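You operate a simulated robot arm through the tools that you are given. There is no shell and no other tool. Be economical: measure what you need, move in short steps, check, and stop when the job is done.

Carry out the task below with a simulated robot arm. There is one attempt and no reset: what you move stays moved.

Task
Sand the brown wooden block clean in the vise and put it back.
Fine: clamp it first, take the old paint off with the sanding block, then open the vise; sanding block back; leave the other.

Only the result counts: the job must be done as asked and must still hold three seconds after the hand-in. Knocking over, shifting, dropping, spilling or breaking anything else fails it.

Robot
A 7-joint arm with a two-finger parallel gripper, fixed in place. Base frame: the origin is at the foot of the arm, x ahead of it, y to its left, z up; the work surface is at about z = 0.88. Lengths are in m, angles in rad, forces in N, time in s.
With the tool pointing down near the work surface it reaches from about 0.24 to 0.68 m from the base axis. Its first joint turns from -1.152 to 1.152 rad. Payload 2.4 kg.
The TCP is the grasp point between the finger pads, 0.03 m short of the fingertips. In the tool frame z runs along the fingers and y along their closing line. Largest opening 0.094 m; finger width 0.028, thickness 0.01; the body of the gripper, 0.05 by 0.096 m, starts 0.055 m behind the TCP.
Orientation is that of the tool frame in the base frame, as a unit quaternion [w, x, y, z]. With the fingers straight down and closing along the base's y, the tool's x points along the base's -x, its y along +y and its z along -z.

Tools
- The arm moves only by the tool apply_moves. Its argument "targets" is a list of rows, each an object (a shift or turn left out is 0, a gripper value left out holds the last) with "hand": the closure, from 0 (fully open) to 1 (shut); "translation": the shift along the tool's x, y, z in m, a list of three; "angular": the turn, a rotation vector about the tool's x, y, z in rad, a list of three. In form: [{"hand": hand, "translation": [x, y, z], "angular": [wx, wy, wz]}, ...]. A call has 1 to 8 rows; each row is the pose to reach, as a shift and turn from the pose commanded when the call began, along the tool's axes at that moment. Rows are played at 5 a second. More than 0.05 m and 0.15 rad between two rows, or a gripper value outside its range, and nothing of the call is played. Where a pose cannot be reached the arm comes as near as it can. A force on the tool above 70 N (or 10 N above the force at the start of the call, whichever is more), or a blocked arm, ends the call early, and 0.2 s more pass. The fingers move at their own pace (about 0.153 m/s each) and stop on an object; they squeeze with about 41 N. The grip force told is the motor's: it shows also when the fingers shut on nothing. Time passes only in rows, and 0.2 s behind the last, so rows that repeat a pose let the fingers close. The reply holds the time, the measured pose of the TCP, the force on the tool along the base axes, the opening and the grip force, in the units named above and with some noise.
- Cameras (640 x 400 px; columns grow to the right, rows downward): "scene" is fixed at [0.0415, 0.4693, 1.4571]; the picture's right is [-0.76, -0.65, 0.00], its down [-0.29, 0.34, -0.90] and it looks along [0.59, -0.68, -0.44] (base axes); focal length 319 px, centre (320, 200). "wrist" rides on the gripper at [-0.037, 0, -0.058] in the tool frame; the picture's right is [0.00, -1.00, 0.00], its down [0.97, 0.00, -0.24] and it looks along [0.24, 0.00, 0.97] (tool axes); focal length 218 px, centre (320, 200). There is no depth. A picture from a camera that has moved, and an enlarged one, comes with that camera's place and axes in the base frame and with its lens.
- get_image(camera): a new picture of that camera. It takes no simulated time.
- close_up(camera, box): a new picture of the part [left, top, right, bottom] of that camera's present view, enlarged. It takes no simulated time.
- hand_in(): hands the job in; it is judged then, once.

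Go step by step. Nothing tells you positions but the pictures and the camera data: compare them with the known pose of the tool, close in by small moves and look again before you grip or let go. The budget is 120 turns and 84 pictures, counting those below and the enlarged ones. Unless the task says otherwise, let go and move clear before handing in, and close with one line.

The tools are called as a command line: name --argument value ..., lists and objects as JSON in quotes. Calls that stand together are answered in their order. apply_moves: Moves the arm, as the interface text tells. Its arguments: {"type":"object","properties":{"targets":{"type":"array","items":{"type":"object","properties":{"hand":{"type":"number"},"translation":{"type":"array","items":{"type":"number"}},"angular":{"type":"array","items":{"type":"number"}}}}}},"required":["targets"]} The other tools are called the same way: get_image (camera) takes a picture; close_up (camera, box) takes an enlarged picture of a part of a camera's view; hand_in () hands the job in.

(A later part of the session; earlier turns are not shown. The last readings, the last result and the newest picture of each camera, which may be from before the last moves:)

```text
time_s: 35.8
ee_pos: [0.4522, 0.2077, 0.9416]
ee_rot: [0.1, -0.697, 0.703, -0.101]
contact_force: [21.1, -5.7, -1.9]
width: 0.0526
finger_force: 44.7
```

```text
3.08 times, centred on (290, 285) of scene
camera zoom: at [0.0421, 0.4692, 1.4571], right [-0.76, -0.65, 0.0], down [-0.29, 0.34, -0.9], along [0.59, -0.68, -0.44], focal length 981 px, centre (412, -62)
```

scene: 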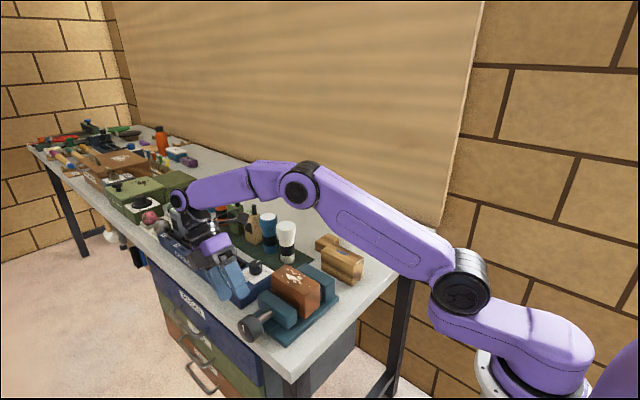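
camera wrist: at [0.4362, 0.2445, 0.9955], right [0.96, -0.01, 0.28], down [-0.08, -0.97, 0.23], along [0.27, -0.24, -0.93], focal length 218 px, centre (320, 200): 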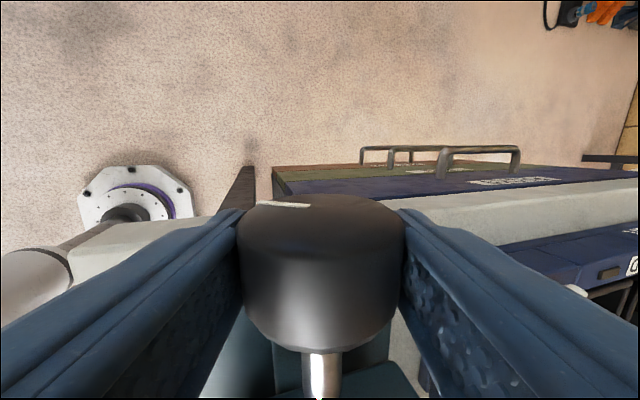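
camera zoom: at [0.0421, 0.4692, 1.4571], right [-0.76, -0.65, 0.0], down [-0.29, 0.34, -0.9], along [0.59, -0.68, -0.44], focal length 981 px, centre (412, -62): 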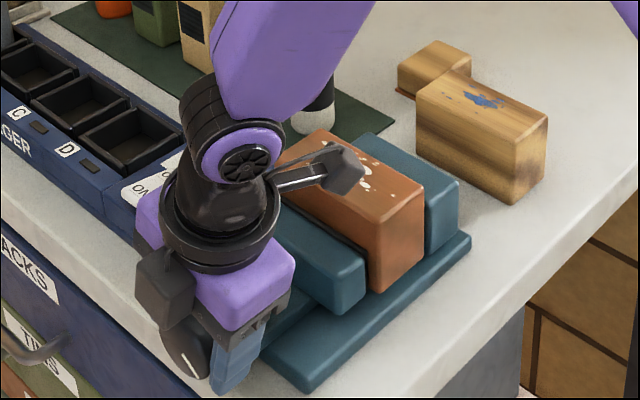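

The block has been pushed nearly against the fixed jaw. One more stroke to tighten: release, back off, and arc back.

apply_moves --targets '[{"hand": 0.28}, {"hand": 0.28}, {"translation": [0, 0, -0.03]}, {"translation": [0, 0, -0.06]}, {"translation": [0, 0, -0.09]}, {"translation": [0, -0.014, -0.089], "angular": [-0.14, 0, 0]}, {"translation": [0, -0.0276, -0.0861], "angular": [-0.28, 0, 0]}, {"translation": [0, -0.0408, -0.0813], "angular": [-0.42, 0, 0]}]'

close_up --camera "scene" --box '[220, 220, 360, 350]'

apply_moves --targets '[{"translation": [0, -0.014, 0.001], "angular": [-0.14, 0, 0]}, {"translation": [0, -0.0276, 0.004], "angular": [-0.28, 0, 0]}, {"translation": [0, -0.0408, 0.0087], "angular": [-0.42, 0, 0]}, {"translation": [0, -0.0531, 0.0153], "angular": [-0.56, 0, 0]}, {"translation": [0, -0.0531, 0.0153], "angular": [-0.56, 0, 0]}]'

get_image --camera "wrist"

```text
time_s: 37.6
ee_pos: [0.4686, 0.207, 1.0295]
ee_rot: [-0.049, -0.701, 0.71, 0.051]
contact_force: [-0.3, 0.0, -0.2]
width: 0.0674
finger_force: 0.2
```

```text
3.08 times, centred on (290, 285) of scene
camera zoom: at [0.0414, 0.4693, 1.4571], right [-0.76, -0.65, 0.0], down [-0.29, 0.34, -0.9], along [0.59, -0.68, -0.44], focal length 981 px, centre (412, -62)
```

zoom: 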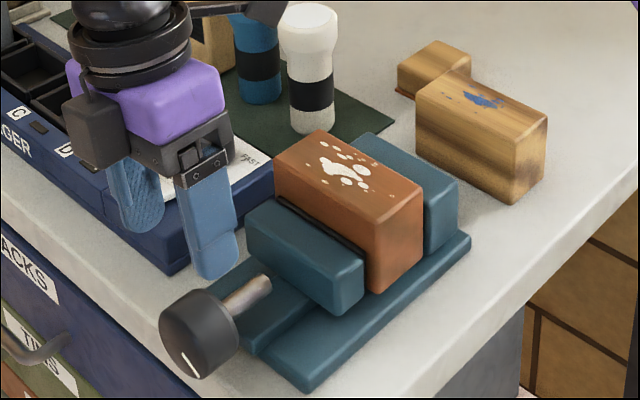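

```text
time_s: 38.8
ee_pos: [0.5177, 0.2079, 1.0081]
ee_rot: [-0.242, -0.66, 0.668, 0.245]
contact_force: [-1.0, -0.8, 0.0]
width: 0.0676
finger_force: 0.0
```

```text
42 pictures are left
camera wrist: at [0.5563, 0.2436, 1.0512], right [0.76, -0.01, -0.65], down [0.14, -0.97, 0.19], along [-0.63, -0.23, -0.74], focal length 218 px, centre (320, 200)
```

wrist: 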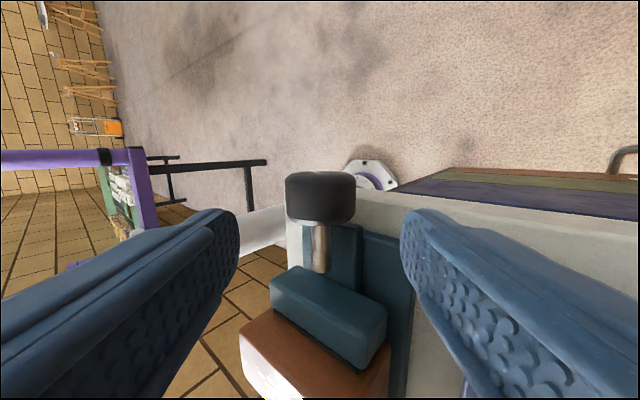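

Third stroke: advance with a 2 mm lateral correction and grip.

apply_moves --targets '[{"hand": 0.28, "translation": [0, -0.002, 0.04]}, {"translation": [0, -0.002, 0.075]}, {"translation": [0, -0.002, 0.0905]}, {"translation": [0, -0.002, 0.0905]}, {"hand": 1, "translation": [0, -0.002, 0.0905]}, {"hand": 1, "translation": [0, -0.002, 0.0905]}]'

apply_moves --targets '[{"hand": 1, "translation": [0, 0.0014, 0.0001], "angular": [0.14, 0, 0]}, {"translation": [0, 0.0028, 0.0004], "angular": [0.28, 0, 0]}, {"translation": [0, 0.0041, 0.0009], "angular": [0.42, 0, 0]}, {"translation": [0, 0.0041, 0.0009], "angular": [0.42, 0, 0]}]'

get_image --camera "wrist"

close_up --camera "scene" --box '[220, 220, 360, 350]'

```text
time_s: 40.2
ee_pos: [0.4588, 0.2059, 0.9384]
ee_rot: [-0.244, -0.659, 0.668, 0.243]
contact_force: [-11.3, -4.2, 9.4]
width: 0.0531
finger_force: 45.2
```

```text
time_s: 41.2
ee_pos: [0.4562, 0.2068, 0.9398]
ee_rot: [-0.1, -0.696, 0.705, 0.098]
contact_force: [-7.6, -6.0, 10.4]
width: 0.0536
finger_force: 44.4
```

```text
41 pictures are left
camera wrist: at [0.4733, 0.2441, 0.9935], right [0.96, -0.01, -0.28], down [0.05, -0.97, 0.23], along [-0.27, -0.24, -0.93], focal length 218 px, centre (320, 200)
```

wrist: 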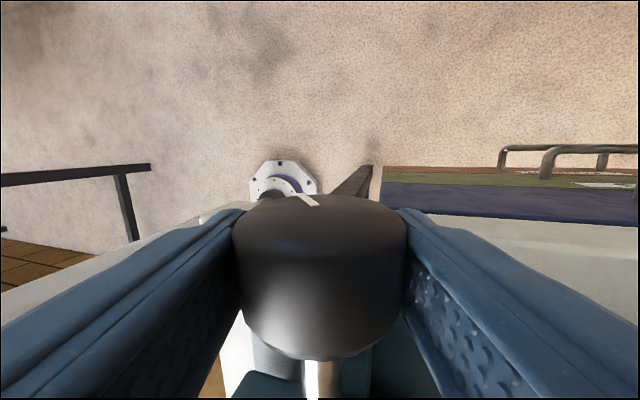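

```text
3.08 times, centred on (290, 285) of scene
camera zoom: at [0.0411, 0.4691, 1.4572], right [-0.76, -0.65, 0.0], down [-0.29, 0.34, -0.9], along [0.59, -0.68, -0.44], focal length 981 px, centre (412, -62)
```

zoom: 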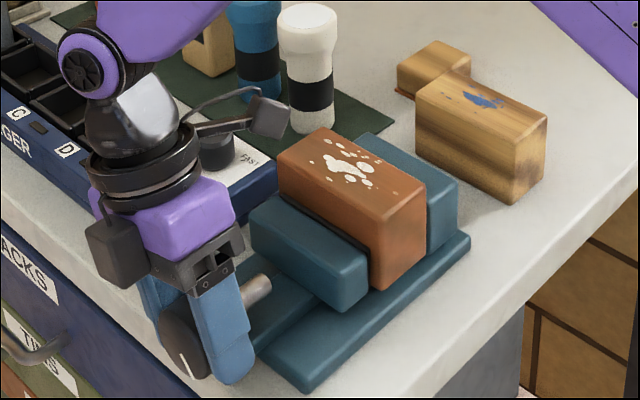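

Still turning and the jaw still advancing. Continue this stroke.

apply_moves --targets '[{"hand": 1, "translation": [0, 0.0014, 0.0001], "angular": [0.14, 0, 0]}, {"translation": [0, 0.0028, 0.0004], "angular": [0.28, 0, 0]}, {"translation": [0, 0.0041, 0.0009], "angular": [0.42, 0, 0]}, {"translation": [0, 0.0053, 0.0015], "angular": [0.56, 0, 0]}, {"translation": [0, 0.0053, 0.0015], "angular": [0.56, 0, 0]}]'

get_image --camera "wrist"

close_up --camera "scene" --box '[260, 240, 360, 330]'

```text
time_s: 42.4
ee_pos: [0.4522, 0.2075, 0.9394]
ee_rot: [0.099, -0.696, 0.704, -0.1]
contact_force: [6.9, -8.9, 27.0]
width: 0.0535
finger_force: 44.8
```

```text
39 pictures are left
camera wrist: at [0.4367, 0.2442, 0.9937], right [0.96, -0.01, 0.28], down [-0.08, -0.97, 0.23], along [0.27, -0.24, -0.93], focal length 218 px, centre (320, 200)
```

wrist: 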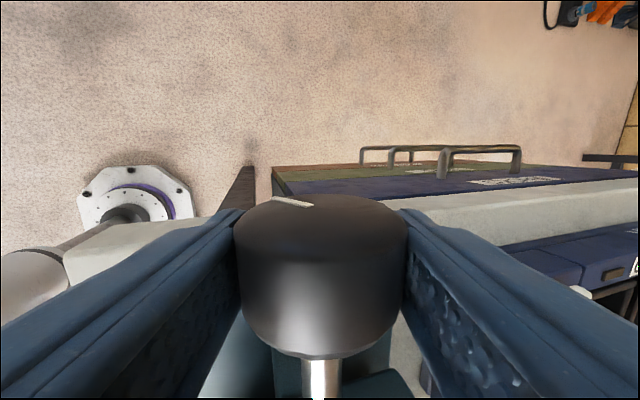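

```text
4.44 times, centred on (310, 285) of scene
camera zoom: at [0.0412, 0.4689, 1.4573], right [-0.76, -0.65, 0.0], down [-0.29, 0.34, -0.9], along [0.59, -0.68, -0.44], focal length 1417 px, centre (364, -178)
```

zoom: 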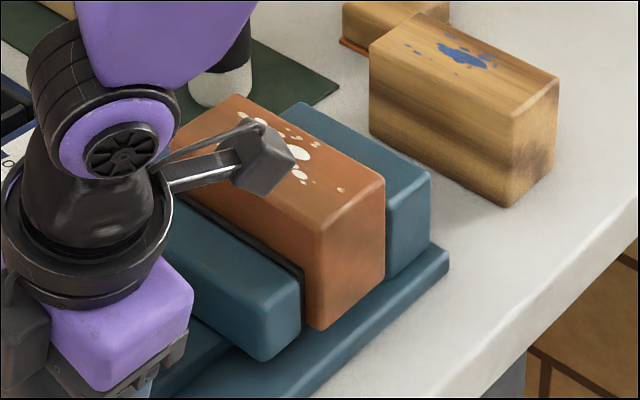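

The knob's mark lagged behind the gripper in this last part: the screw has stalled, so the block is clamped. I release, back off and rise, and view the vise.

apply_moves --targets '[{"hand": 0.28}, {"hand": 0.28}, {"translation": [0, 0, -0.03]}, {"translation": [0, 0, -0.07]}, {"translation": [0, 0, -0.11], "angular": [-0.1, 0, 0]}, {"translation": [0, 0, -0.15], "angular": [-0.2, 0, 0]}, {"translation": [0, -0.02, -0.19], "angular": [-0.285, 0, 0]}, {"hand": 0, "translation": [0, -0.05, -0.2], "angular": [-0.285, 0, 0]}]'

close_up --camera "scene" --box '[220, 220, 360, 350]'

```text
time_s: 44.2
ee_pos: [0.4456, 0.2084, 1.1446]
ee_rot: [-0.002, -0.703, 0.711, 0.001]
contact_force: [-0.6, -0.4, 0.0]
width: 0.0941
finger_force: 0.1
```

```text
3.08 times, centred on (290, 285) of scene
camera zoom: at [0.0414, 0.4693, 1.4571], right [-0.76, -0.65, 0.0], down [-0.29, 0.34, -0.9], along [0.59, -0.68, -0.44], focal length 981 px, centre (412, -62)
```

zoom: 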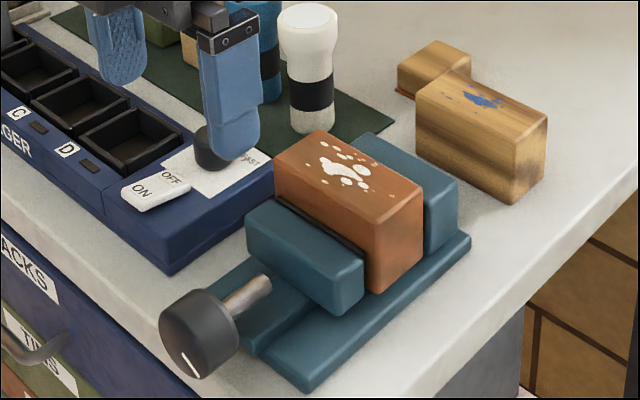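

The jaw looks about where it was before the third stroke, so I need to verify the clamp: look straight down onto the jaws.

apply_moves --targets '[{"translation": [0.04, 0, 0]}, {"translation": [0.08, 0, 0]}, {"translation": [0.12, -0.01, 0]}, {"translation": [0.145, -0.01, 0.02]}, {"translation": [0.145, -0.01, 0.02]}]'

close_up --camera "wrist" --box '[220, 100, 420, 260]'

close_up --camera "scene" --box '[270, 240, 350, 320]'

```text
time_s: 45.4
ee_pos: [0.4518, 0.0638, 1.125]
ee_rot: [-0.004, -0.703, 0.711, 0.001]
contact_force: [0.6, 0.5, -1.2]
width: 0.0941
finger_force: 0.0
```

```text
2.50 times, centred on (320, 180) of wrist
camera zoom: at [0.4523, 0.1006, 1.1821], right [1.0, -0.01, -0.01], down [-0.01, -0.97, 0.24], along [-0.01, -0.24, -0.97], focal length 546 px, centre (320, 250)
```

zoom: 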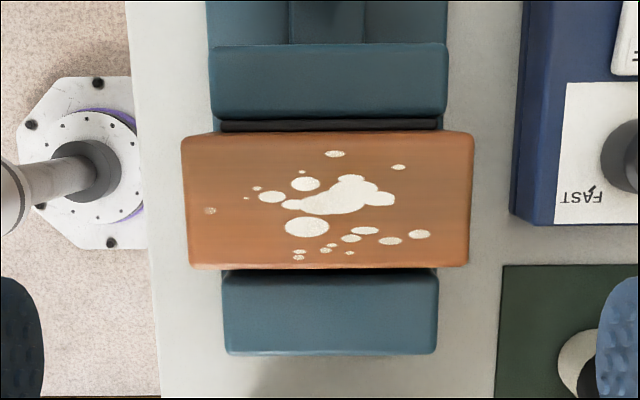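

```text
5.00 times, centred on (310, 280) of scene
camera zoom: at [0.0415, 0.4693, 1.4571], right [-0.76, -0.65, 0.0], down [-0.29, 0.34, -0.9], along [0.59, -0.68, -0.44], focal length 1594 px, centre (370, -200)
```

zoom: 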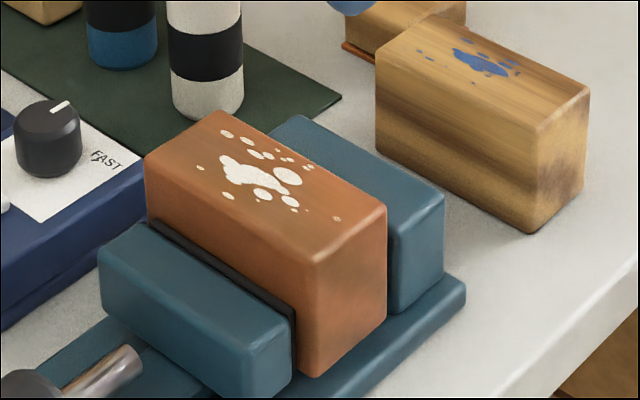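

The block is against both jaw pads (edges y≈0.043–0.095), and the screw stalled: clamped. Next the sanding block near (0.562, -0.172).

apply_moves --targets '[{"translation": [0.04, -0.02, 0]}, {"translation": [0.08, -0.04, 0]}, {"translation": [0.12, -0.06, 0]}, {"translation": [0.16, -0.08, 0]}, {"translation": [0.2, -0.1, 0]}, {"translation": [0.22, -0.11, 0.01]}, {"translation": [0.22, -0.11, 0.01]}]'

get_image --camera "wrist"

```text
time_s: 47.0
ee_pos: [0.5599, -0.1585, 1.1159]
ee_rot: [-0.003, -0.703, 0.712, 0.001]
contact_force: [0.5, -0.4, 0.0]
width: 0.094
finger_force: 0.0
```

```text
34 pictures are left
camera wrist: at [0.56, -0.1204, 1.1726], right [1.0, -0.01, 0.0], down [-0.01, -0.97, 0.24], along [-0.01, -0.24, -0.97], focal length 218 px, centre (320, 200)
```

wrist: 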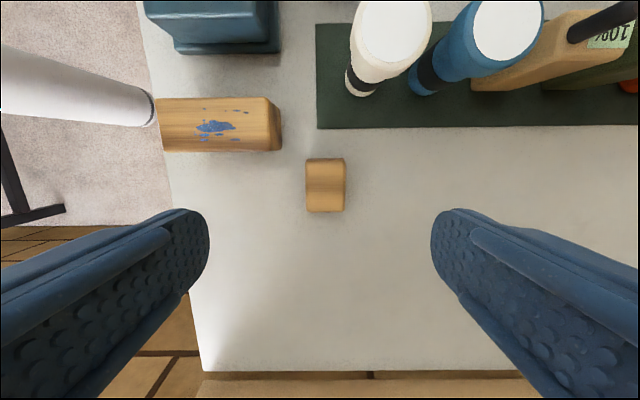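

Sanding block seen at about (0.566, -0.167), ~0.047 × 0.064. I descend partway and re-measure.

apply_moves --targets '[{"translation": [0.008, -0.005, 0.04]}, {"translation": [0.008, -0.005, 0.08]}, {"translation": [0.008, -0.005, 0.11]}, {"translation": [0.008, -0.005, 0.11]}]'

get_image --camera "wrist"

close_up --camera "scene" --box '[290, 180, 390, 280]'

```text
time_s: 48.0
ee_pos: [0.5639, -0.1664, 1.0044]
ee_rot: [-0.002, -0.702, 0.712, 0.002]
contact_force: [0.0, -1.1, 0.9]
width: 0.0941
finger_force: 0.0
```

```text
33 pictures are left
camera wrist: at [0.5637, -0.1292, 1.0618], right [1.0, -0.01, -0.01], down [-0.01, -0.97, 0.24], along [-0.01, -0.24, -0.97], focal length 218 px, centre (320, 200)
```

wrist: 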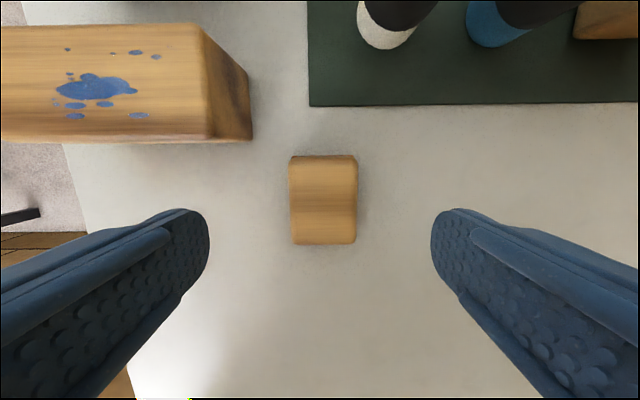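

```text
4.00 times, centred on (340, 230) of scene
camera zoom: at [0.0415, 0.4693, 1.4571], right [-0.76, -0.65, 0.0], down [-0.29, 0.34, -0.9], along [0.59, -0.68, -0.44], focal length 1275 px, centre (240, 80)
```

zoom: 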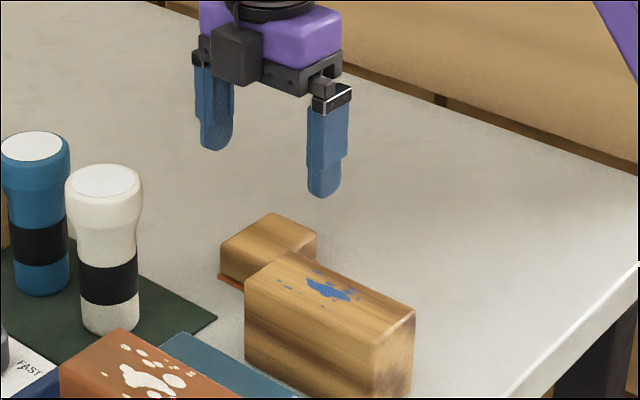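

Top of the sanding block is at z≈0.91, centre (0.566, -0.168). I descend to TCP 0.92 and grip.

apply_moves --targets '[{"hand": 0, "translation": [0.002, -0.002, 0.04]}, {"translation": [0.002, -0.002, 0.07]}, {"translation": [0.002, -0.002, 0.0845]}, {"translation": [0.002, -0.002, 0.0845]}, {"hand": 1, "translation": [0.002, -0.002, 0.0845]}, {"hand": 1, "translation": [0.002, -0.002, 0.0845]}, {"hand": 1, "translation": [0.002, -0.002, 0.0845]}]'

get_image --camera "wrist"

```text
time_s: 49.6
ee_pos: [0.5657, -0.1674, 0.9204]
ee_rot: [-0.003, -0.703, 0.711, 0.002]
contact_force: [-0.5, -0.2, 0.1]
width: 0.049
finger_force: 41.4
```

```text
31 pictures are left
camera wrist: at [0.5665, -0.1304, 0.9776], right [1.0, -0.01, 0.0], down [-0.01, -0.97, 0.24], along [-0.01, -0.24, -0.97], focal length 218 px, centre (320, 200)
```

wrist: 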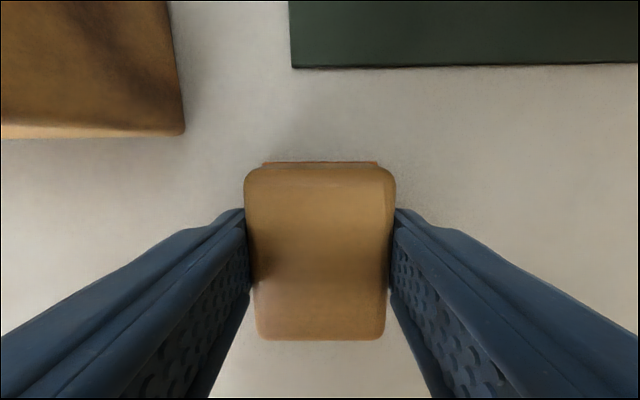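

Holding the sanding block (home TCP 0.5657, -0.1674, 0.9204). Lift and carry over the clamped block.

apply_moves --targets '[{"hand": 1, "translation": [0, 0, -0.05]}, {"translation": [0, 0, -0.1]}, {"translation": [0, 0, -0.15]}, {"translation": [-0.04, 0.02, -0.17]}, {"translation": [-0.085, 0.04, -0.17]}, {"translation": [-0.13, 0.06, -0.17]}, {"translation": [-0.17, 0.08, -0.17]}, {"translation": [-0.21, 0.1, -0.17]}]'

apply_moves --targets '[{"translation": [-0.0264, 0.011, 0]}, {"translation": [-0.0264, 0.011, 0.03]}, {"translation": [-0.0264, 0.011, 0.055]}, {"translation": [-0.0264, 0.011, 0.055]}]'

get_image --camera "wrist"

close_up --camera "scene" --box '[240, 210, 360, 330]'

```text
time_s: 51.4
ee_pos: [0.4707, 0.042, 1.0928]
ee_rot: [-0.004, -0.702, 0.712, 0.001]
contact_force: [-1.1, -1.0, -0.7]
width: 0.0492
finger_force: 41.2
```

```text
time_s: 52.4
ee_pos: [0.4591, 0.0694, 1.0372]
ee_rot: [-0.003, -0.703, 0.711, 0.002]
contact_force: [-0.6, 0.3, -1.3]
width: 0.0492
finger_force: 40.6
```

```text
30 pictures are left
camera wrist: at [0.4602, 0.1054, 1.0931], right [1.0, -0.01, 0.0], down [-0.01, -0.97, 0.24], along [-0.01, -0.24, -0.97], focal length 218 px, centre (320, 200)
```

wrist: 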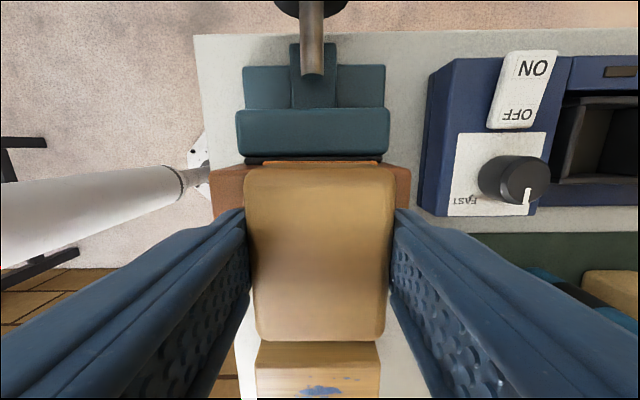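

```text
3.33 times, centred on (300, 270) of scene
camera zoom: at [0.0415, 0.4693, 1.4571], right [-0.76, -0.65, 0.0], down [-0.29, 0.34, -0.9], along [0.59, -0.68, -0.44], focal length 1063 px, centre (387, -33)
```

zoom: 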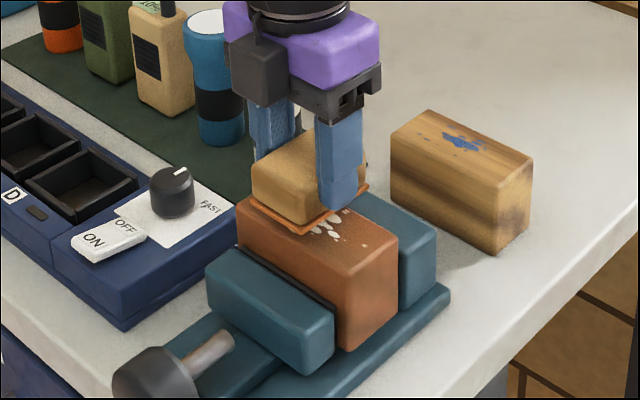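

Well placed over the block. Descend in small steps to contact.

apply_moves --targets '[{"translation": [0, 0, 0.01]}, {"translation": [0, 0, 0.016]}, {"translation": [0, 0, 0.02]}, {"translation": [0, 0, 0.022]}, {"translation": [0, 0, 0.022]}]'

```text
time_s: 53.5
ee_pos: [0.4618, 0.069, 1.0195]
ee_rot: [0.003, -0.703, 0.711, -0.002]
contact_force: [-2.3, -0.8, 12.1]
width: 0.0491
finger_force: 40.4
stopped in row 5: the force on the tool passed its limit (the readings are from after the stop); the commanded pose is now the measured one
```

In contact with 12 N at TCP z=1.0195. Stroke along the block's length.

apply_moves --targets '[{"translation": [0, 0.012, 0.0003]}, {"translation": [0, 0.025, 0.0003]}, {"translation": [0, 0.037, 0.0003]}, {"translation": [0, 0.025, 0.0003]}, {"translation": [0, 0.01, 0.0003]}, {"translation": [0, -0.005, 0.0003]}, {"translation": [0, -0.02, 0.0003]}, {"translation": [0, -0.028, 0.0003]}]'

close_up --camera "scene" --box '[240, 210, 360, 330]'

```text
time_s: 55.3
ee_pos: [0.4888, 0.069, 1.0185]
ee_rot: [0.002, -0.702, 0.712, -0.001]
contact_force: [-11.3, -0.6, 28.7]
width: 0.0491
finger_force: 40.7
```

```text
3.33 times, centred on (300, 270) of scene
camera zoom: at [0.0407, 0.4692, 1.4572], right [-0.76, -0.65, 0.0], down [-0.29, 0.34, -0.9], along [0.59, -0.68, -0.44], focal length 1063 px, centre (387, -33)
```

zoom: 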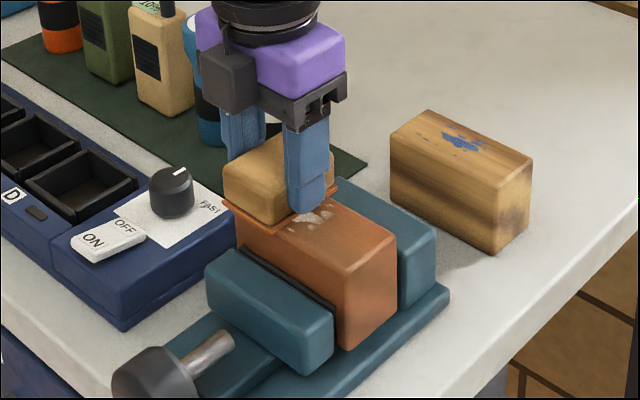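

The paint is fading and the block holds still. More strokes.

apply_moves --targets '[{"translation": [0, 0.015, 0]}, {"translation": [0, 0.03, 0]}, {"translation": [0, 0.045, 0]}, {"translation": [0, 0.06, 0]}, {"translation": [0, 0.072, 0]}, {"translation": [0, 0.06, 0]}, {"translation": [0, 0.045, 0]}, {"translation": [0, 0.03, 0]}]'

apply_moves --targets '[{"translation": [0, -0.015, 0]}, {"translation": [0, -0.03, 0]}, {"translation": [0, -0.015, 0]}, {"translation": [0, 0.0, 0]}, {"translation": [0, 0.015, 0]}, {"translation": [0, 0.03, 0]}, {"translation": [0, 0.042, 0]}, {"translation": [0, 0.03, 0]}]'

apply_moves --targets '[{"translation": [0, -0.015, 0]}, {"translation": [0, -0.03, 0]}, {"translation": [0, -0.045, 0]}, {"translation": [0, -0.06, 0]}, {"translation": [0, -0.045, 0]}, {"translation": [0, -0.03, 0]}, {"translation": [0, -0.015, 0]}, {"translation": [0, 0, 0]}]'

apply_moves --targets '[{"translation": [0, 0.012, 0]}, {"translation": [0, 0, 0]}, {"translation": [0, -0.015, 0]}, {"translation": [0, -0.03, 0]}, {"translation": [0, -0.045, 0]}, {"translation": [0, -0.06, 0]}, {"translation": [0, -0.06, -0.03]}, {"translation": [0, -0.06, -0.06]}]'

close_up --camera "scene" --box '[240, 210, 360, 330]'

```text
time_s: 57.1
ee_pos: [0.4575, 0.0688, 1.0187]
ee_rot: [0.002, -0.702, 0.712, -0.001]
contact_force: [-16.0, 1.3, 43.7]
width: 0.0492
finger_force: 40.7
```

```text
time_s: 58.9
ee_pos: [0.4243, 0.0703, 1.0187]
ee_rot: [-0.001, -0.703, 0.711, 0.001]
contact_force: [-3.1, -0.3, 13.7]
width: 0.0493
finger_force: 40.7
stopped in row 8: the force on the tool passed its limit (the readings are from after the stop); the commanded pose is now the measured one
```

```text
time_s: 60.7
ee_pos: [0.4244, 0.0702, 1.0187]
ee_rot: [-0.001, -0.703, 0.712, 0.001]
contact_force: [7.8, 0.2, 15.8]
width: 0.0494
finger_force: 40.9
```

```text
time_s: 62.5
ee_pos: [0.4857, 0.0696, 1.0765]
ee_rot: [-0.004, -0.703, 0.711, 0.001]
contact_force: [0.4, 0.5, -0.2]
width: 0.0492
finger_force: 41.5
```

```text
3.33 times, centred on (300, 270) of scene
camera zoom: at [0.0415, 0.4693, 1.4571], right [-0.76, -0.65, 0.0], down [-0.29, 0.34, -0.9], along [0.59, -0.68, -0.44], focal length 1063 px, centre (387, -33)
```

zoom: 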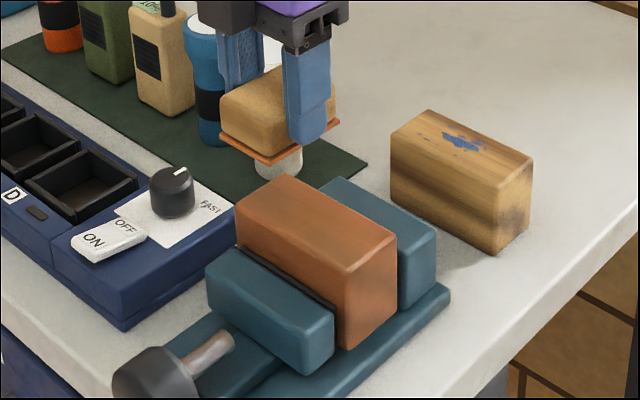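

The top looks clean. A closer look to be sure before returning the sanding block.

close_up --camera "scene" --box '[280, 255, 325, 295]'

```text
10.00 times, centred on (302, 275) of scene
camera zoom: at [0.0415, 0.4693, 1.4571], right [-0.76, -0.65, 0.0], down [-0.29, 0.34, -0.9], along [0.59, -0.68, -0.44], focal length 3188 px, centre (495, -550)
```

zoom: 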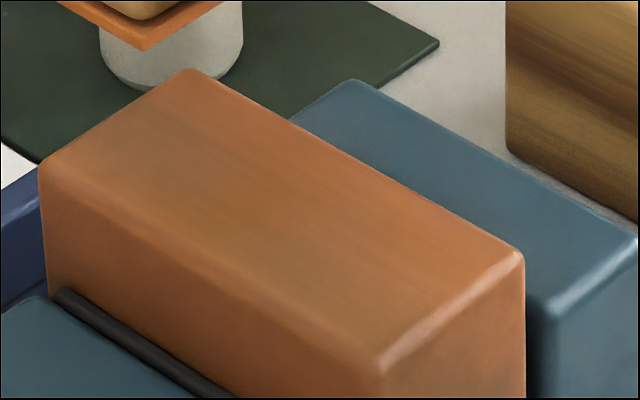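

Fully clean. Now carry the sanding block back above its home spot.

apply_moves --targets '[{"hand": 1, "translation": [0, 0, -0.025]}, {"translation": [0.045, 0, -0.025]}, {"translation": [0.09, -0.01, -0.025]}, {"translation": [0.135, -0.03, -0.025]}, {"translation": [0.175, -0.05, -0.025]}, {"translation": [0.21, -0.07, -0.025]}, {"translation": [0.237, -0.082, -0.025]}, {"translation": [0.237, -0.082, -0.025]}]'

```text
time_s: 64.3
ee_pos: [0.566, -0.1692, 1.1034]
ee_rot: [-0.002, -0.703, 0.711, 0.002]
contact_force: [-0.8, 0.0, -1.3]
width: 0.049
finger_force: 41.0
```

Over home. Lower it to the table.

apply_moves --targets '[{"translation": [-0.0015, 0, 0.045]}, {"translation": [-0.0015, 0, 0.09]}, {"translation": [-0.0015, 0, 0.13]}, {"translation": [-0.0015, 0, 0.16]}, {"translation": [-0.0015, 0, 0.175]}, {"translation": [-0.0015, 0, 0.175]}]'

apply_moves --targets '[{"translation": [0, 0, 0.004]}, {"translation": [0, 0, 0.0073]}, {"translation": [0, 0, 0.0073]}]'

close_up --camera "scene" --box '[290, 180, 390, 280]'

```text
time_s: 65.7
ee_pos: [0.5628, -0.1672, 0.9282]
ee_rot: [-0.002, -0.703, 0.712, 0.001]
contact_force: [0.3, 0.2, -0.5]
width: 0.0489
finger_force: 41.1
```

```text
time_s: 66.5
ee_pos: [0.5641, -0.1671, 0.9208]
ee_rot: [-0.002, -0.703, 0.712, 0.002]
contact_force: [-0.6, 0.1, -0.5]
width: 0.0494
finger_force: 40.9
```

```text
4.00 times, centred on (340, 230) of scene
camera zoom: at [0.0415, 0.4693, 1.4571], right [-0.76, -0.65, 0.0], down [-0.29, 0.34, -0.9], along [0.59, -0.68, -0.44], focal length 1275 px, centre (240, 80)
```

zoom: 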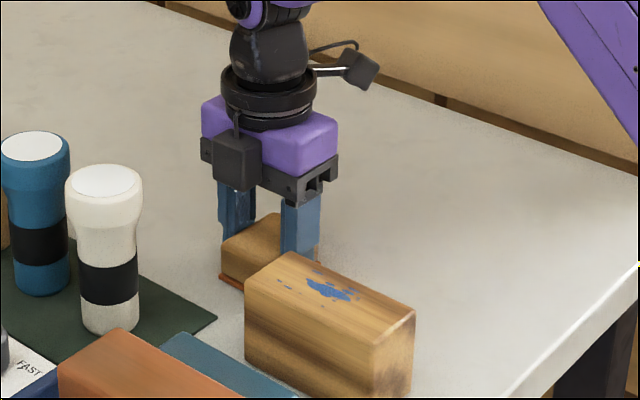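

No contact yet; ease down a touch, then release and rise.

apply_moves --targets '[{"translation": [0, 0, 0.0007]}, {"translation": [0, 0, 0.0014]}, {"translation": [0, 0, 0.0014]}]'

apply_moves --targets '[{"hand": 0.2}, {"hand": 0.2}, {"hand": 0.2, "translation": [0, 0, -0.03]}, {"translation": [0, 0, -0.07]}, {"translation": [0, 0, -0.12]}, {"translation": [0, 0, -0.17]}, {"translation": [0, 0, -0.2]}, {"translation": [0, 0, -0.2]}]'

close_up --camera "scene" --box '[290, 180, 390, 280]'

```text
time_s: 67.3
ee_pos: [0.5634, -0.1669, 0.9184]
ee_rot: [-0.003, -0.703, 0.711, 0.001]
contact_force: [-0.4, 0.7, 3.2]
width: 0.049
finger_force: 41.0
```

```text
time_s: 69.1
ee_pos: [0.5636, -0.1682, 1.1192]
ee_rot: [-0.002, -0.702, 0.712, 0.001]
contact_force: [0.6, 0.4, 0.2]
width: 0.0751
finger_force: 0.2
```

```text
4.00 times, centred on (340, 230) of scene
camera zoom: at [0.0414, 0.4693, 1.4571], right [-0.76, -0.65, 0.0], down [-0.29, 0.34, -0.9], along [0.59, -0.68, -0.44], focal length 1275 px, centre (240, 80)
```

zoom: 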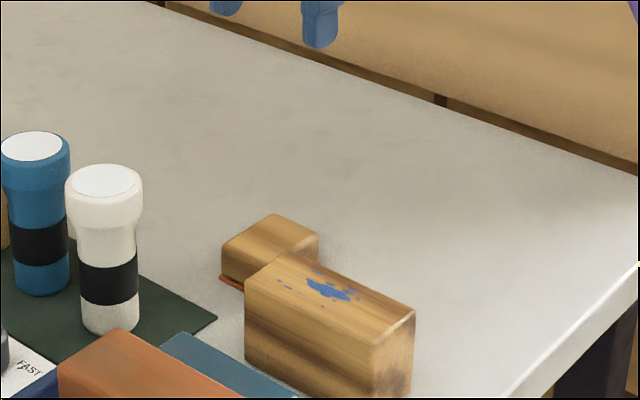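

Sanding block is home. Now back to the knob to open the vise.

apply_moves --targets '[{"hand": 0.28, "translation": [-0.03, 0.035, 0]}, {"translation": [-0.065, 0.065, 0]}, {"translation": [-0.105, 0.09, 0]}, {"translation": [-0.145, 0.11, 0]}, {"translation": [-0.185, 0.13, 0]}, {"translation": [-0.23, 0.14, 0]}, {"translation": [-0.275, 0.141, 0]}, {"translation": [-0.32, 0.141, 0]}]'

apply_moves --targets '[{"translation": [-0.04, 0, 0], "angular": [0.1, 0, 0]}, {"translation": [-0.055, 0, 0.03], "angular": [0.2, 0, 0]}, {"translation": [-0.055, 0, 0.06], "angular": [0.28, 0, 0]}, {"translation": [-0.055, 0, 0.09], "angular": [0.28, 0, 0]}, {"translation": [-0.055, 0, 0.09], "angular": [0.28, 0, 0]}]'

get_image --camera "wrist"

```text
time_s: 70.9
ee_pos: [0.4294, 0.1537, 1.1187]
ee_rot: [-0.002, -0.703, 0.712, 0.002]
contact_force: [0.4, -0.1, -0.1]
width: 0.068
finger_force: 0.0
```

```text
time_s: 72.1
ee_pos: [0.4286, 0.2096, 1.0275]
ee_rot: [0.096, -0.696, 0.705, -0.097]
contact_force: [-0.3, 0.1, -0.4]
width: 0.0679
finger_force: 0.1
```

```text
23 pictures are left
camera wrist: at [0.413, 0.2474, 1.0829], right [0.96, -0.01, 0.27], down [-0.08, -0.97, 0.23], along [0.26, -0.24, -0.93], focal length 218 px, centre (320, 200)
```

wrist: 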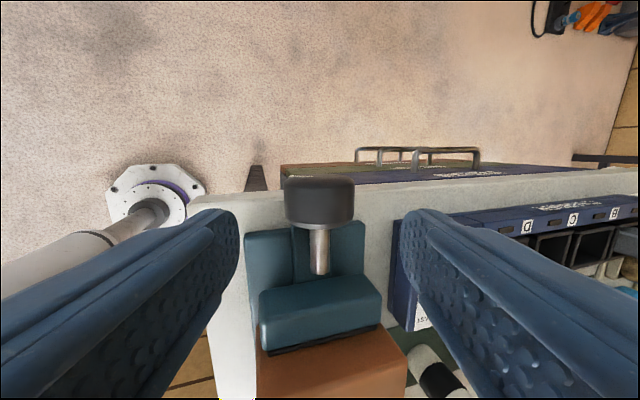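

Aligned. Advance, grip the knob, and turn counter-clockwise.

apply_moves --targets '[{"hand": 0.28, "translation": [0.002, 0, 0.04]}, {"translation": [0.002, 0, 0.075]}, {"translation": [0.002, 0, 0.089]}, {"translation": [0.002, 0, 0.089]}, {"hand": 1, "translation": [0.002, 0, 0.089]}, {"hand": 1, "translation": [0.002, 0, 0.089]}]'

apply_moves --targets '[{"hand": 1, "translation": [0, -0.0014, 0.0001], "angular": [-0.14, 0, 0]}, {"translation": [0, -0.0028, 0.0004], "angular": [-0.28, 0, 0]}, {"translation": [0, -0.0041, 0.0009], "angular": [-0.42, 0, 0]}, {"translation": [0, -0.0053, 0.0015], "angular": [-0.56, 0, 0]}, {"translation": [0, -0.0064, 0.0024], "angular": [-0.7, 0, 0]}, {"translation": [0, -0.0074, 0.0033], "angular": [-0.84, 0, 0]}, {"translation": [0, -0.0083, 0.0044], "angular": [-0.98, 0, 0]}, {"translation": [0, -0.0083, 0.0044], "angular": [-0.98, 0, 0]}]'

close_up --camera "scene" --box '[220, 220, 360, 350]'

```text
time_s: 73.5
ee_pos: [0.4523, 0.2071, 0.9434]
ee_rot: [0.096, -0.697, 0.704, -0.098]
contact_force: [-0.7, -0.1, -5.7]
width: 0.0515
finger_force: 44.6
```

```text
time_s: 75.3
ee_pos: [0.4623, 0.207, 0.9414]
ee_rot: [-0.241, -0.66, 0.668, 0.245]
contact_force: [17.5, 6.4, -5.8]
width: 0.0512
finger_force: 44.3
```

```text
3.08 times, centred on (290, 285) of scene
camera zoom: at [0.042, 0.4696, 1.457], right [-0.76, -0.65, 0.0], down [-0.29, 0.34, -0.9], along [0.59, -0.68, -0.44], focal length 981 px, centre (412, -62)
```

zoom: 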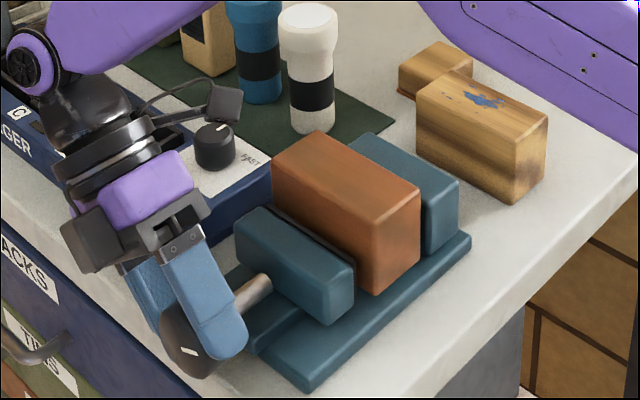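

The jaw is backing off. One more opening stroke to restore the original gap.

apply_moves --targets '[{"hand": 0.28}, {"hand": 0.28}, {"translation": [0, 0, -0.03]}, {"translation": [0, 0, -0.06]}, {"translation": [0, 0, -0.09]}, {"translation": [0, 0.014, -0.089], "angular": [0.14, 0, 0]}, {"translation": [0, 0.0276, -0.0861], "angular": [0.28, 0, 0]}, {"translation": [0, 0.0408, -0.0813], "angular": [0.42, 0, 0]}]'

apply_moves --targets '[{"translation": [0, 0.014, 0.001], "angular": [0.14, 0, 0]}, {"translation": [0, 0.0276, 0.004], "angular": [0.28, 0, 0]}, {"translation": [0, 0.0408, 0.0087], "angular": [0.42, 0, 0]}, {"translation": [0, 0.0531, 0.0153], "angular": [0.56, 0, 0]}, {"translation": [0, 0.0531, 0.0153], "angular": [0.56, 0, 0]}]'

get_image --camera "wrist"

```text
time_s: 77.1
ee_pos: [0.4812, 0.2062, 1.0309]
ee_rot: [-0.1, -0.696, 0.704, 0.1]
contact_force: [-0.4, 0.7, 0.3]
width: 0.0676
finger_force: 0.0
```

```text
time_s: 78.3
ee_pos: [0.4266, 0.207, 1.0319]
ee_rot: [0.097, -0.696, 0.705, -0.097]
contact_force: [-0.1, -0.6, -0.5]
width: 0.0678
finger_force: 0.1
```

```text
21 pictures are left
camera wrist: at [0.4111, 0.2453, 1.0855], right [0.96, -0.01, 0.27], down [-0.08, -0.97, 0.23], along [0.26, -0.24, -0.93], focal length 218 px, centre (320, 200)
```

wrist: 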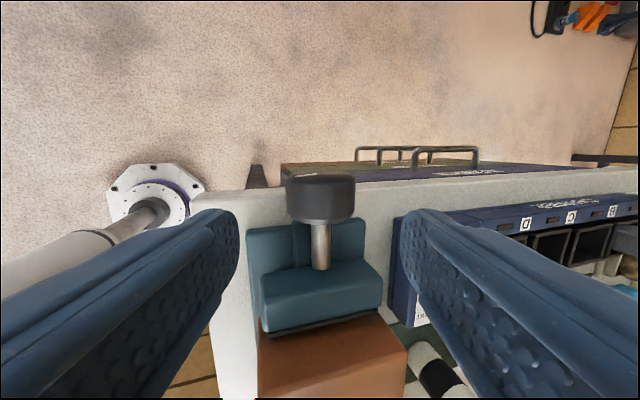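

Aligned again; second opening stroke.

apply_moves --targets '[{"hand": 0.28, "translation": [0, 0, 0.04]}, {"translation": [0, 0, 0.075]}, {"translation": [0, 0, 0.0935]}, {"translation": [0, 0, 0.0935]}, {"hand": 1, "translation": [0, 0, 0.0935]}, {"hand": 1, "translation": [0, 0, 0.0935]}]'

apply_moves --targets '[{"hand": 1, "translation": [0, -0.0014, 0.0001], "angular": [-0.14, 0, 0]}, {"translation": [0, -0.0028, 0.0004], "angular": [-0.28, 0, 0]}, {"translation": [0, -0.0041, 0.0009], "angular": [-0.42, 0, 0]}, {"translation": [0, -0.0053, 0.0015], "angular": [-0.56, 0, 0]}, {"translation": [0, -0.0064, 0.0024], "angular": [-0.7, 0, 0]}, {"translation": [0, -0.0074, 0.0033], "angular": [-0.84, 0, 0]}, {"translation": [0, -0.0083, 0.0044], "angular": [-0.98, 0, 0]}, {"translation": [0, -0.0083, 0.0044], "angular": [-0.98, 0, 0]}]'

close_up --camera "scene" --box '[220, 220, 360, 350]'

```text
time_s: 79.7
ee_pos: [0.4526, 0.2077, 0.9385]
ee_rot: [0.096, -0.696, 0.705, -0.098]
contact_force: [-2.3, -4.8, 12.8]
width: 0.0536
finger_force: 45.0
```

```text
time_s: 81.5
ee_pos: [0.4605, 0.2071, 0.9382]
ee_rot: [-0.243, -0.66, 0.667, 0.246]
contact_force: [-4.2, -3.5, 22.8]
width: 0.053
finger_force: 45.1
```

```text
3.08 times, centred on (290, 285) of scene
camera zoom: at [0.041, 0.4691, 1.4572], right [-0.76, -0.65, 0.0], down [-0.29, 0.34, -0.9], along [0.59, -0.68, -0.44], focal length 981 px, centre (412, -62)
```

zoom: 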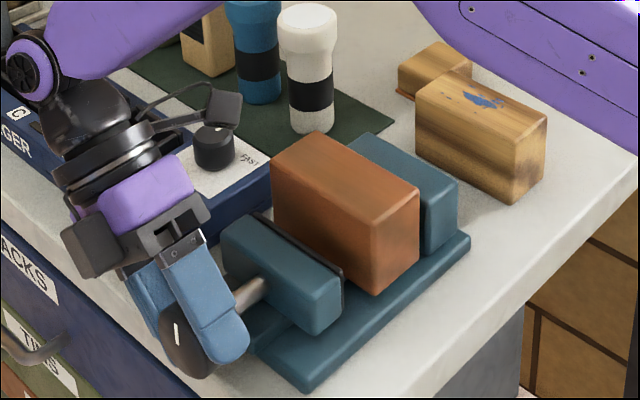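

The vise is open again and the mark is back to vertical. Release, retreat and rise.

apply_moves --targets '[{"hand": 0.28}, {"hand": 0.28}, {"translation": [0, 0, -0.03]}, {"translation": [0, 0, -0.07]}, {"translation": [0, 0.02, -0.11], "angular": [0.14, 0, 0]}, {"translation": [0, 0.05, -0.14], "angular": [0.28, 0, 0]}, {"translation": [0, 0.08, -0.17], "angular": [0.42, 0, 0]}, {"translation": [0, 0.1, -0.19], "angular": [0.56, 0, 0]}]'

apply_moves --targets '[{"hand": 0, "angular": [0.14, 0, 0]}, {"angular": [0.14, 0, 0]}]'

apply_moves --targets '[{"angular": [0, 0, 0.145]}, {"angular": [0, 0, 0.29]}, {"angular": [0, 0, 0.435]}, {"angular": [0, 0, 0.58]}, {"angular": [0, 0, 0.725]}, {"angular": [0, 0, 0.87]}, {"angular": [0, 0, 1.015]}, {"angular": [0, 0, 1.16]}]'

apply_moves --targets '[{"angular": [0, 0, 0.14]}, {"angular": [0, 0, 0.28]}, {"angular": [0, 0, 0.4]}, {"angular": [0, 0, 0.4]}]'

```text
time_s: 83.3
ee_pos: [0.5089, 0.2053, 1.1476]
ee_rot: [-0.051, -0.701, 0.71, 0.05]
contact_force: [0.2, 0.4, -0.3]
width: 0.0678
finger_force: 0.1
```

```text
time_s: 83.9
ee_pos: [0.5084, 0.2056, 1.1473]
ee_rot: [-0.002, -0.703, 0.711, 0.001]
contact_force: [0.1, 0.5, -0.3]
width: 0.0942
finger_force: 0.1
```

```text
time_s: 85.7
ee_pos: [0.5096, 0.206, 1.1469]
ee_rot: [-0.002, -0.197, 0.98, 0.001]
contact_force: [0.5, 0.4, -1.2]
width: 0.0942
finger_force: 0.0
```

```text
time_s: 86.7
ee_pos: [0.5084, 0.2073, 1.1471]
ee_rot: [-0.002, 0.002, 1.0, 0.0]
contact_force: [-0.5, -0.1, -0.5]
width: 0.0941
finger_force: 0.0
```

Tool is vertical in the default yaw. Move above the block to measure its pose.

apply_moves --targets '[{"translation": [0.02, -0.04, 0]}, {"translation": [0.04, -0.085, 0]}, {"translation": [0.054, -0.125, 0.01]}, {"translation": [0.054, -0.138, 0.04]}, {"translation": [0.054, -0.138, 0.047]}, {"translation": [0.054, -0.138, 0.047]}]'

get_image --camera "wrist"

```text
time_s: 88.1
ee_pos: [0.4549, 0.0685, 1.1002]
ee_rot: [-0.002, 0.001, 1.0, -0.001]
contact_force: [0.7, -0.2, 0.1]
width: 0.0941
finger_force: 0.1
```

```text
19 pictures are left
camera wrist: at [0.4917, 0.0684, 1.1573], right [0.0, -1.0, 0.0], down [-0.97, 0.0, 0.25], along [-0.25, 0.0, -0.97], focal length 218 px, centre (320, 200)
```

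wrist: 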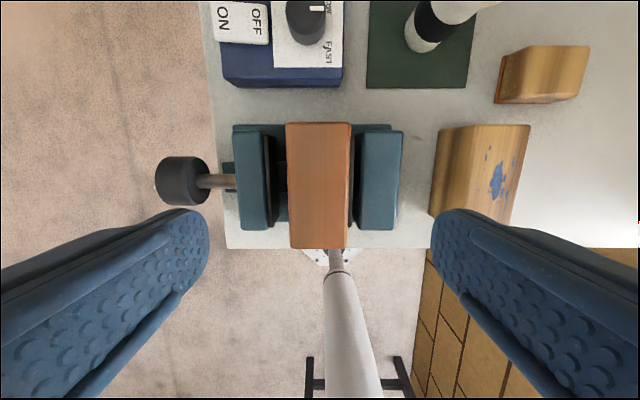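

Block centred at (0.454, 0.070), aligned. Descend to TCP 0.989 (same grip height as before) and grip.

apply_moves --targets '[{"hand": 0, "translation": [0, 0.001, 0.04]}, {"translation": [0, 0.001, 0.08]}, {"translation": [0, 0.001, 0.1]}, {"translation": [0, 0.001, 0.1105]}, {"translation": [0, 0.001, 0.1105]}, {"hand": 1, "translation": [0, 0.001, 0.1105]}, {"hand": 1, "translation": [0, 0.001, 0.1105]}, {"hand": 1, "translation": [0, 0.001, 0.1105]}]'

close_up --camera "scene" --box '[240, 220, 360, 340]'

```text
time_s: 89.9
ee_pos: [0.4538, 0.0695, 0.9882]
ee_rot: [-0.003, 0.001, 1.0, 0.001]
contact_force: [0.0, -0.1, -0.8]
width: 0.0515
finger_force: 40.5
```

```text
3.33 times, centred on (300, 280) of scene
camera zoom: at [0.0415, 0.4693, 1.4571], right [-0.76, -0.65, 0.0], down [-0.29, 0.34, -0.9], along [0.59, -0.68, -0.44], focal length 1063 px, centre (387, -67)
```

zoom: 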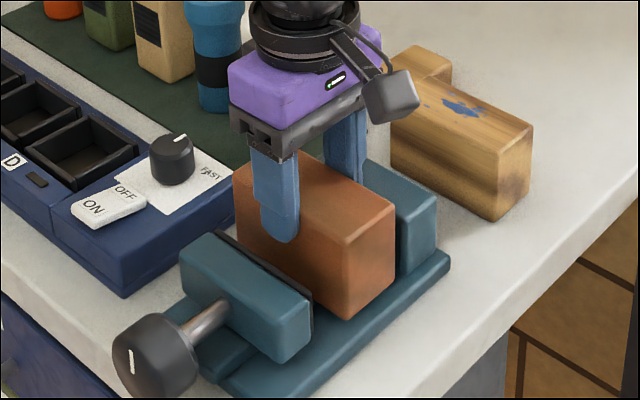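

Firm grip. Lift with a slight shift away from the fixed pad, then carry it home.

apply_moves --targets '[{"hand": 1, "translation": [0, 0.0015, -0.005]}, {"translation": [0, 0.002, -0.03]}, {"translation": [0, 0.002, -0.065]}, {"translation": [0, 0.002, -0.095]}, {"translation": [0, -0.04, -0.095]}, {"translation": [0, -0.085, -0.095]}, {"translation": [0, -0.13, -0.095]}, {"translation": [0, -0.175, -0.095]}]'

apply_moves --targets '[{"translation": [-0.001, -0.045, 0]}, {"translation": [-0.001, -0.0905, 0]}, {"translation": [-0.001, -0.0905, 0]}, {"translation": [-0.001, -0.0905, 0]}]'

get_image --camera "wrist"

close_up --camera "scene" --box '[240, 190, 420, 340]'

```text
time_s: 91.7
ee_pos: [0.4541, -0.1051, 1.0858]
ee_rot: [-0.003, 0.001, 1.0, 0.0]
contact_force: [-0.5, -0.2, -3.0]
width: 0.0514
finger_force: 41.4
```

```text
time_s: 92.7
ee_pos: [0.4541, -0.1979, 1.0838]
ee_rot: [-0.003, 0.001, 1.0, 0.0]
contact_force: [0.7, 0.6, -2.3]
width: 0.0516
finger_force: 41.6
```

```text
17 pictures are left
camera wrist: at [0.4914, -0.1978, 1.1415], right [0.0, -1.0, 0.0], down [-0.97, 0.0, 0.25], along [-0.25, 0.0, -0.97], focal length 218 px, centre (320, 200)
```

wrist: 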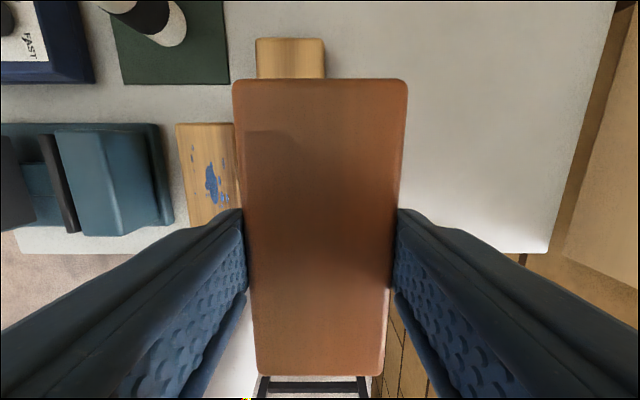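

```text
2.67 times, centred on (330, 265) of scene
camera zoom: at [0.0415, 0.4693, 1.4571], right [-0.76, -0.65, 0.0], down [-0.29, 0.34, -0.9], along [0.59, -0.68, -0.44], focal length 850 px, centre (293, 27)
```

zoom: 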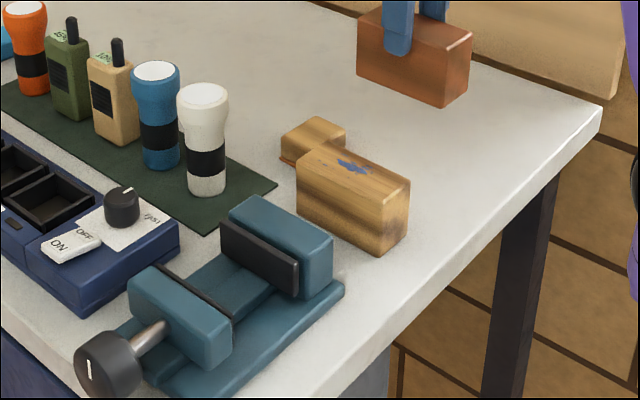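

Over home, with the block held ~3 mm deeper in the grip than before. Lower to just above the table, then ease down to contact.

apply_moves --targets '[{"translation": [0.001, 0.001, 0.04]}, {"translation": [0.001, 0.001, 0.08]}, {"translation": [0.001, 0.001, 0.105]}, {"translation": [0.001, 0.001, 0.117]}, {"translation": [0.001, 0.001, 0.117]}]'

apply_moves --targets '[{"translation": [0, 0, 0.0025]}, {"translation": [0, 0, 0.005]}, {"translation": [0, 0, 0.005]}]'

close_up --camera "scene" --box '[300, 180, 420, 300]'

```text
time_s: 93.9
ee_pos: [0.4521, -0.1951, 0.9675]
ee_rot: [-0.002, 0.0, 1.0, 0.0]
contact_force: [0.1, -0.5, -1.4]
width: 0.0514
finger_force: 40.7
```

```text
time_s: 94.7
ee_pos: [0.4517, -0.1938, 0.9633]
ee_rot: [-0.002, 0.001, 1.0, -0.001]
contact_force: [-0.5, 0.8, -1.9]
width: 0.0514
finger_force: 41.2
```

```text
3.33 times, centred on (360, 240) of scene
camera zoom: at [0.0415, 0.4693, 1.4571], right [-0.76, -0.65, 0.0], down [-0.29, 0.34, -0.9], along [0.59, -0.68, -0.44], focal length 1063 px, centre (187, 67)
```

zoom: 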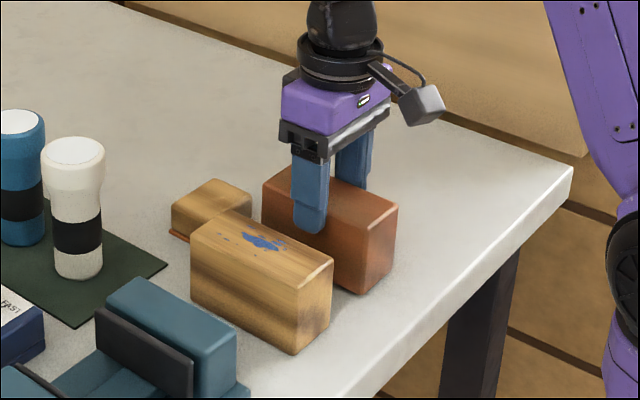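

Nearly matching the original view. Ease down to contact.

apply_moves --targets '[{"translation": [-0.001, -0.0015, 0.001]}, {"translation": [-0.001, -0.0015, 0.002]}, {"translation": [-0.001, -0.0015, 0.003]}, {"translation": [-0.001, -0.0015, 0.003]}]'

```text
time_s: 95.7
ee_pos: [0.4533, -0.1974, 0.9607]
ee_rot: [-0.003, 0.001, 1.0, 0.0]
contact_force: [0.6, -0.4, -3.0]
width: 0.0517
finger_force: 41.1
```

apply_moves --targets '[{"translation": [0, 0, 0.0008]}, {"translation": [0, 0, 0.0016]}, {"translation": [0, 0, 0.0022]}, {"translation": [0, 0, 0.0022]}]'

```text
time_s: 96.7
ee_pos: [0.4535, -0.1968, 0.9587]
ee_rot: [-0.003, 0.001, 1.0, -0.001]
contact_force: [-1.2, 0.5, 14.0]
width: 0.0513
finger_force: 40.7
```

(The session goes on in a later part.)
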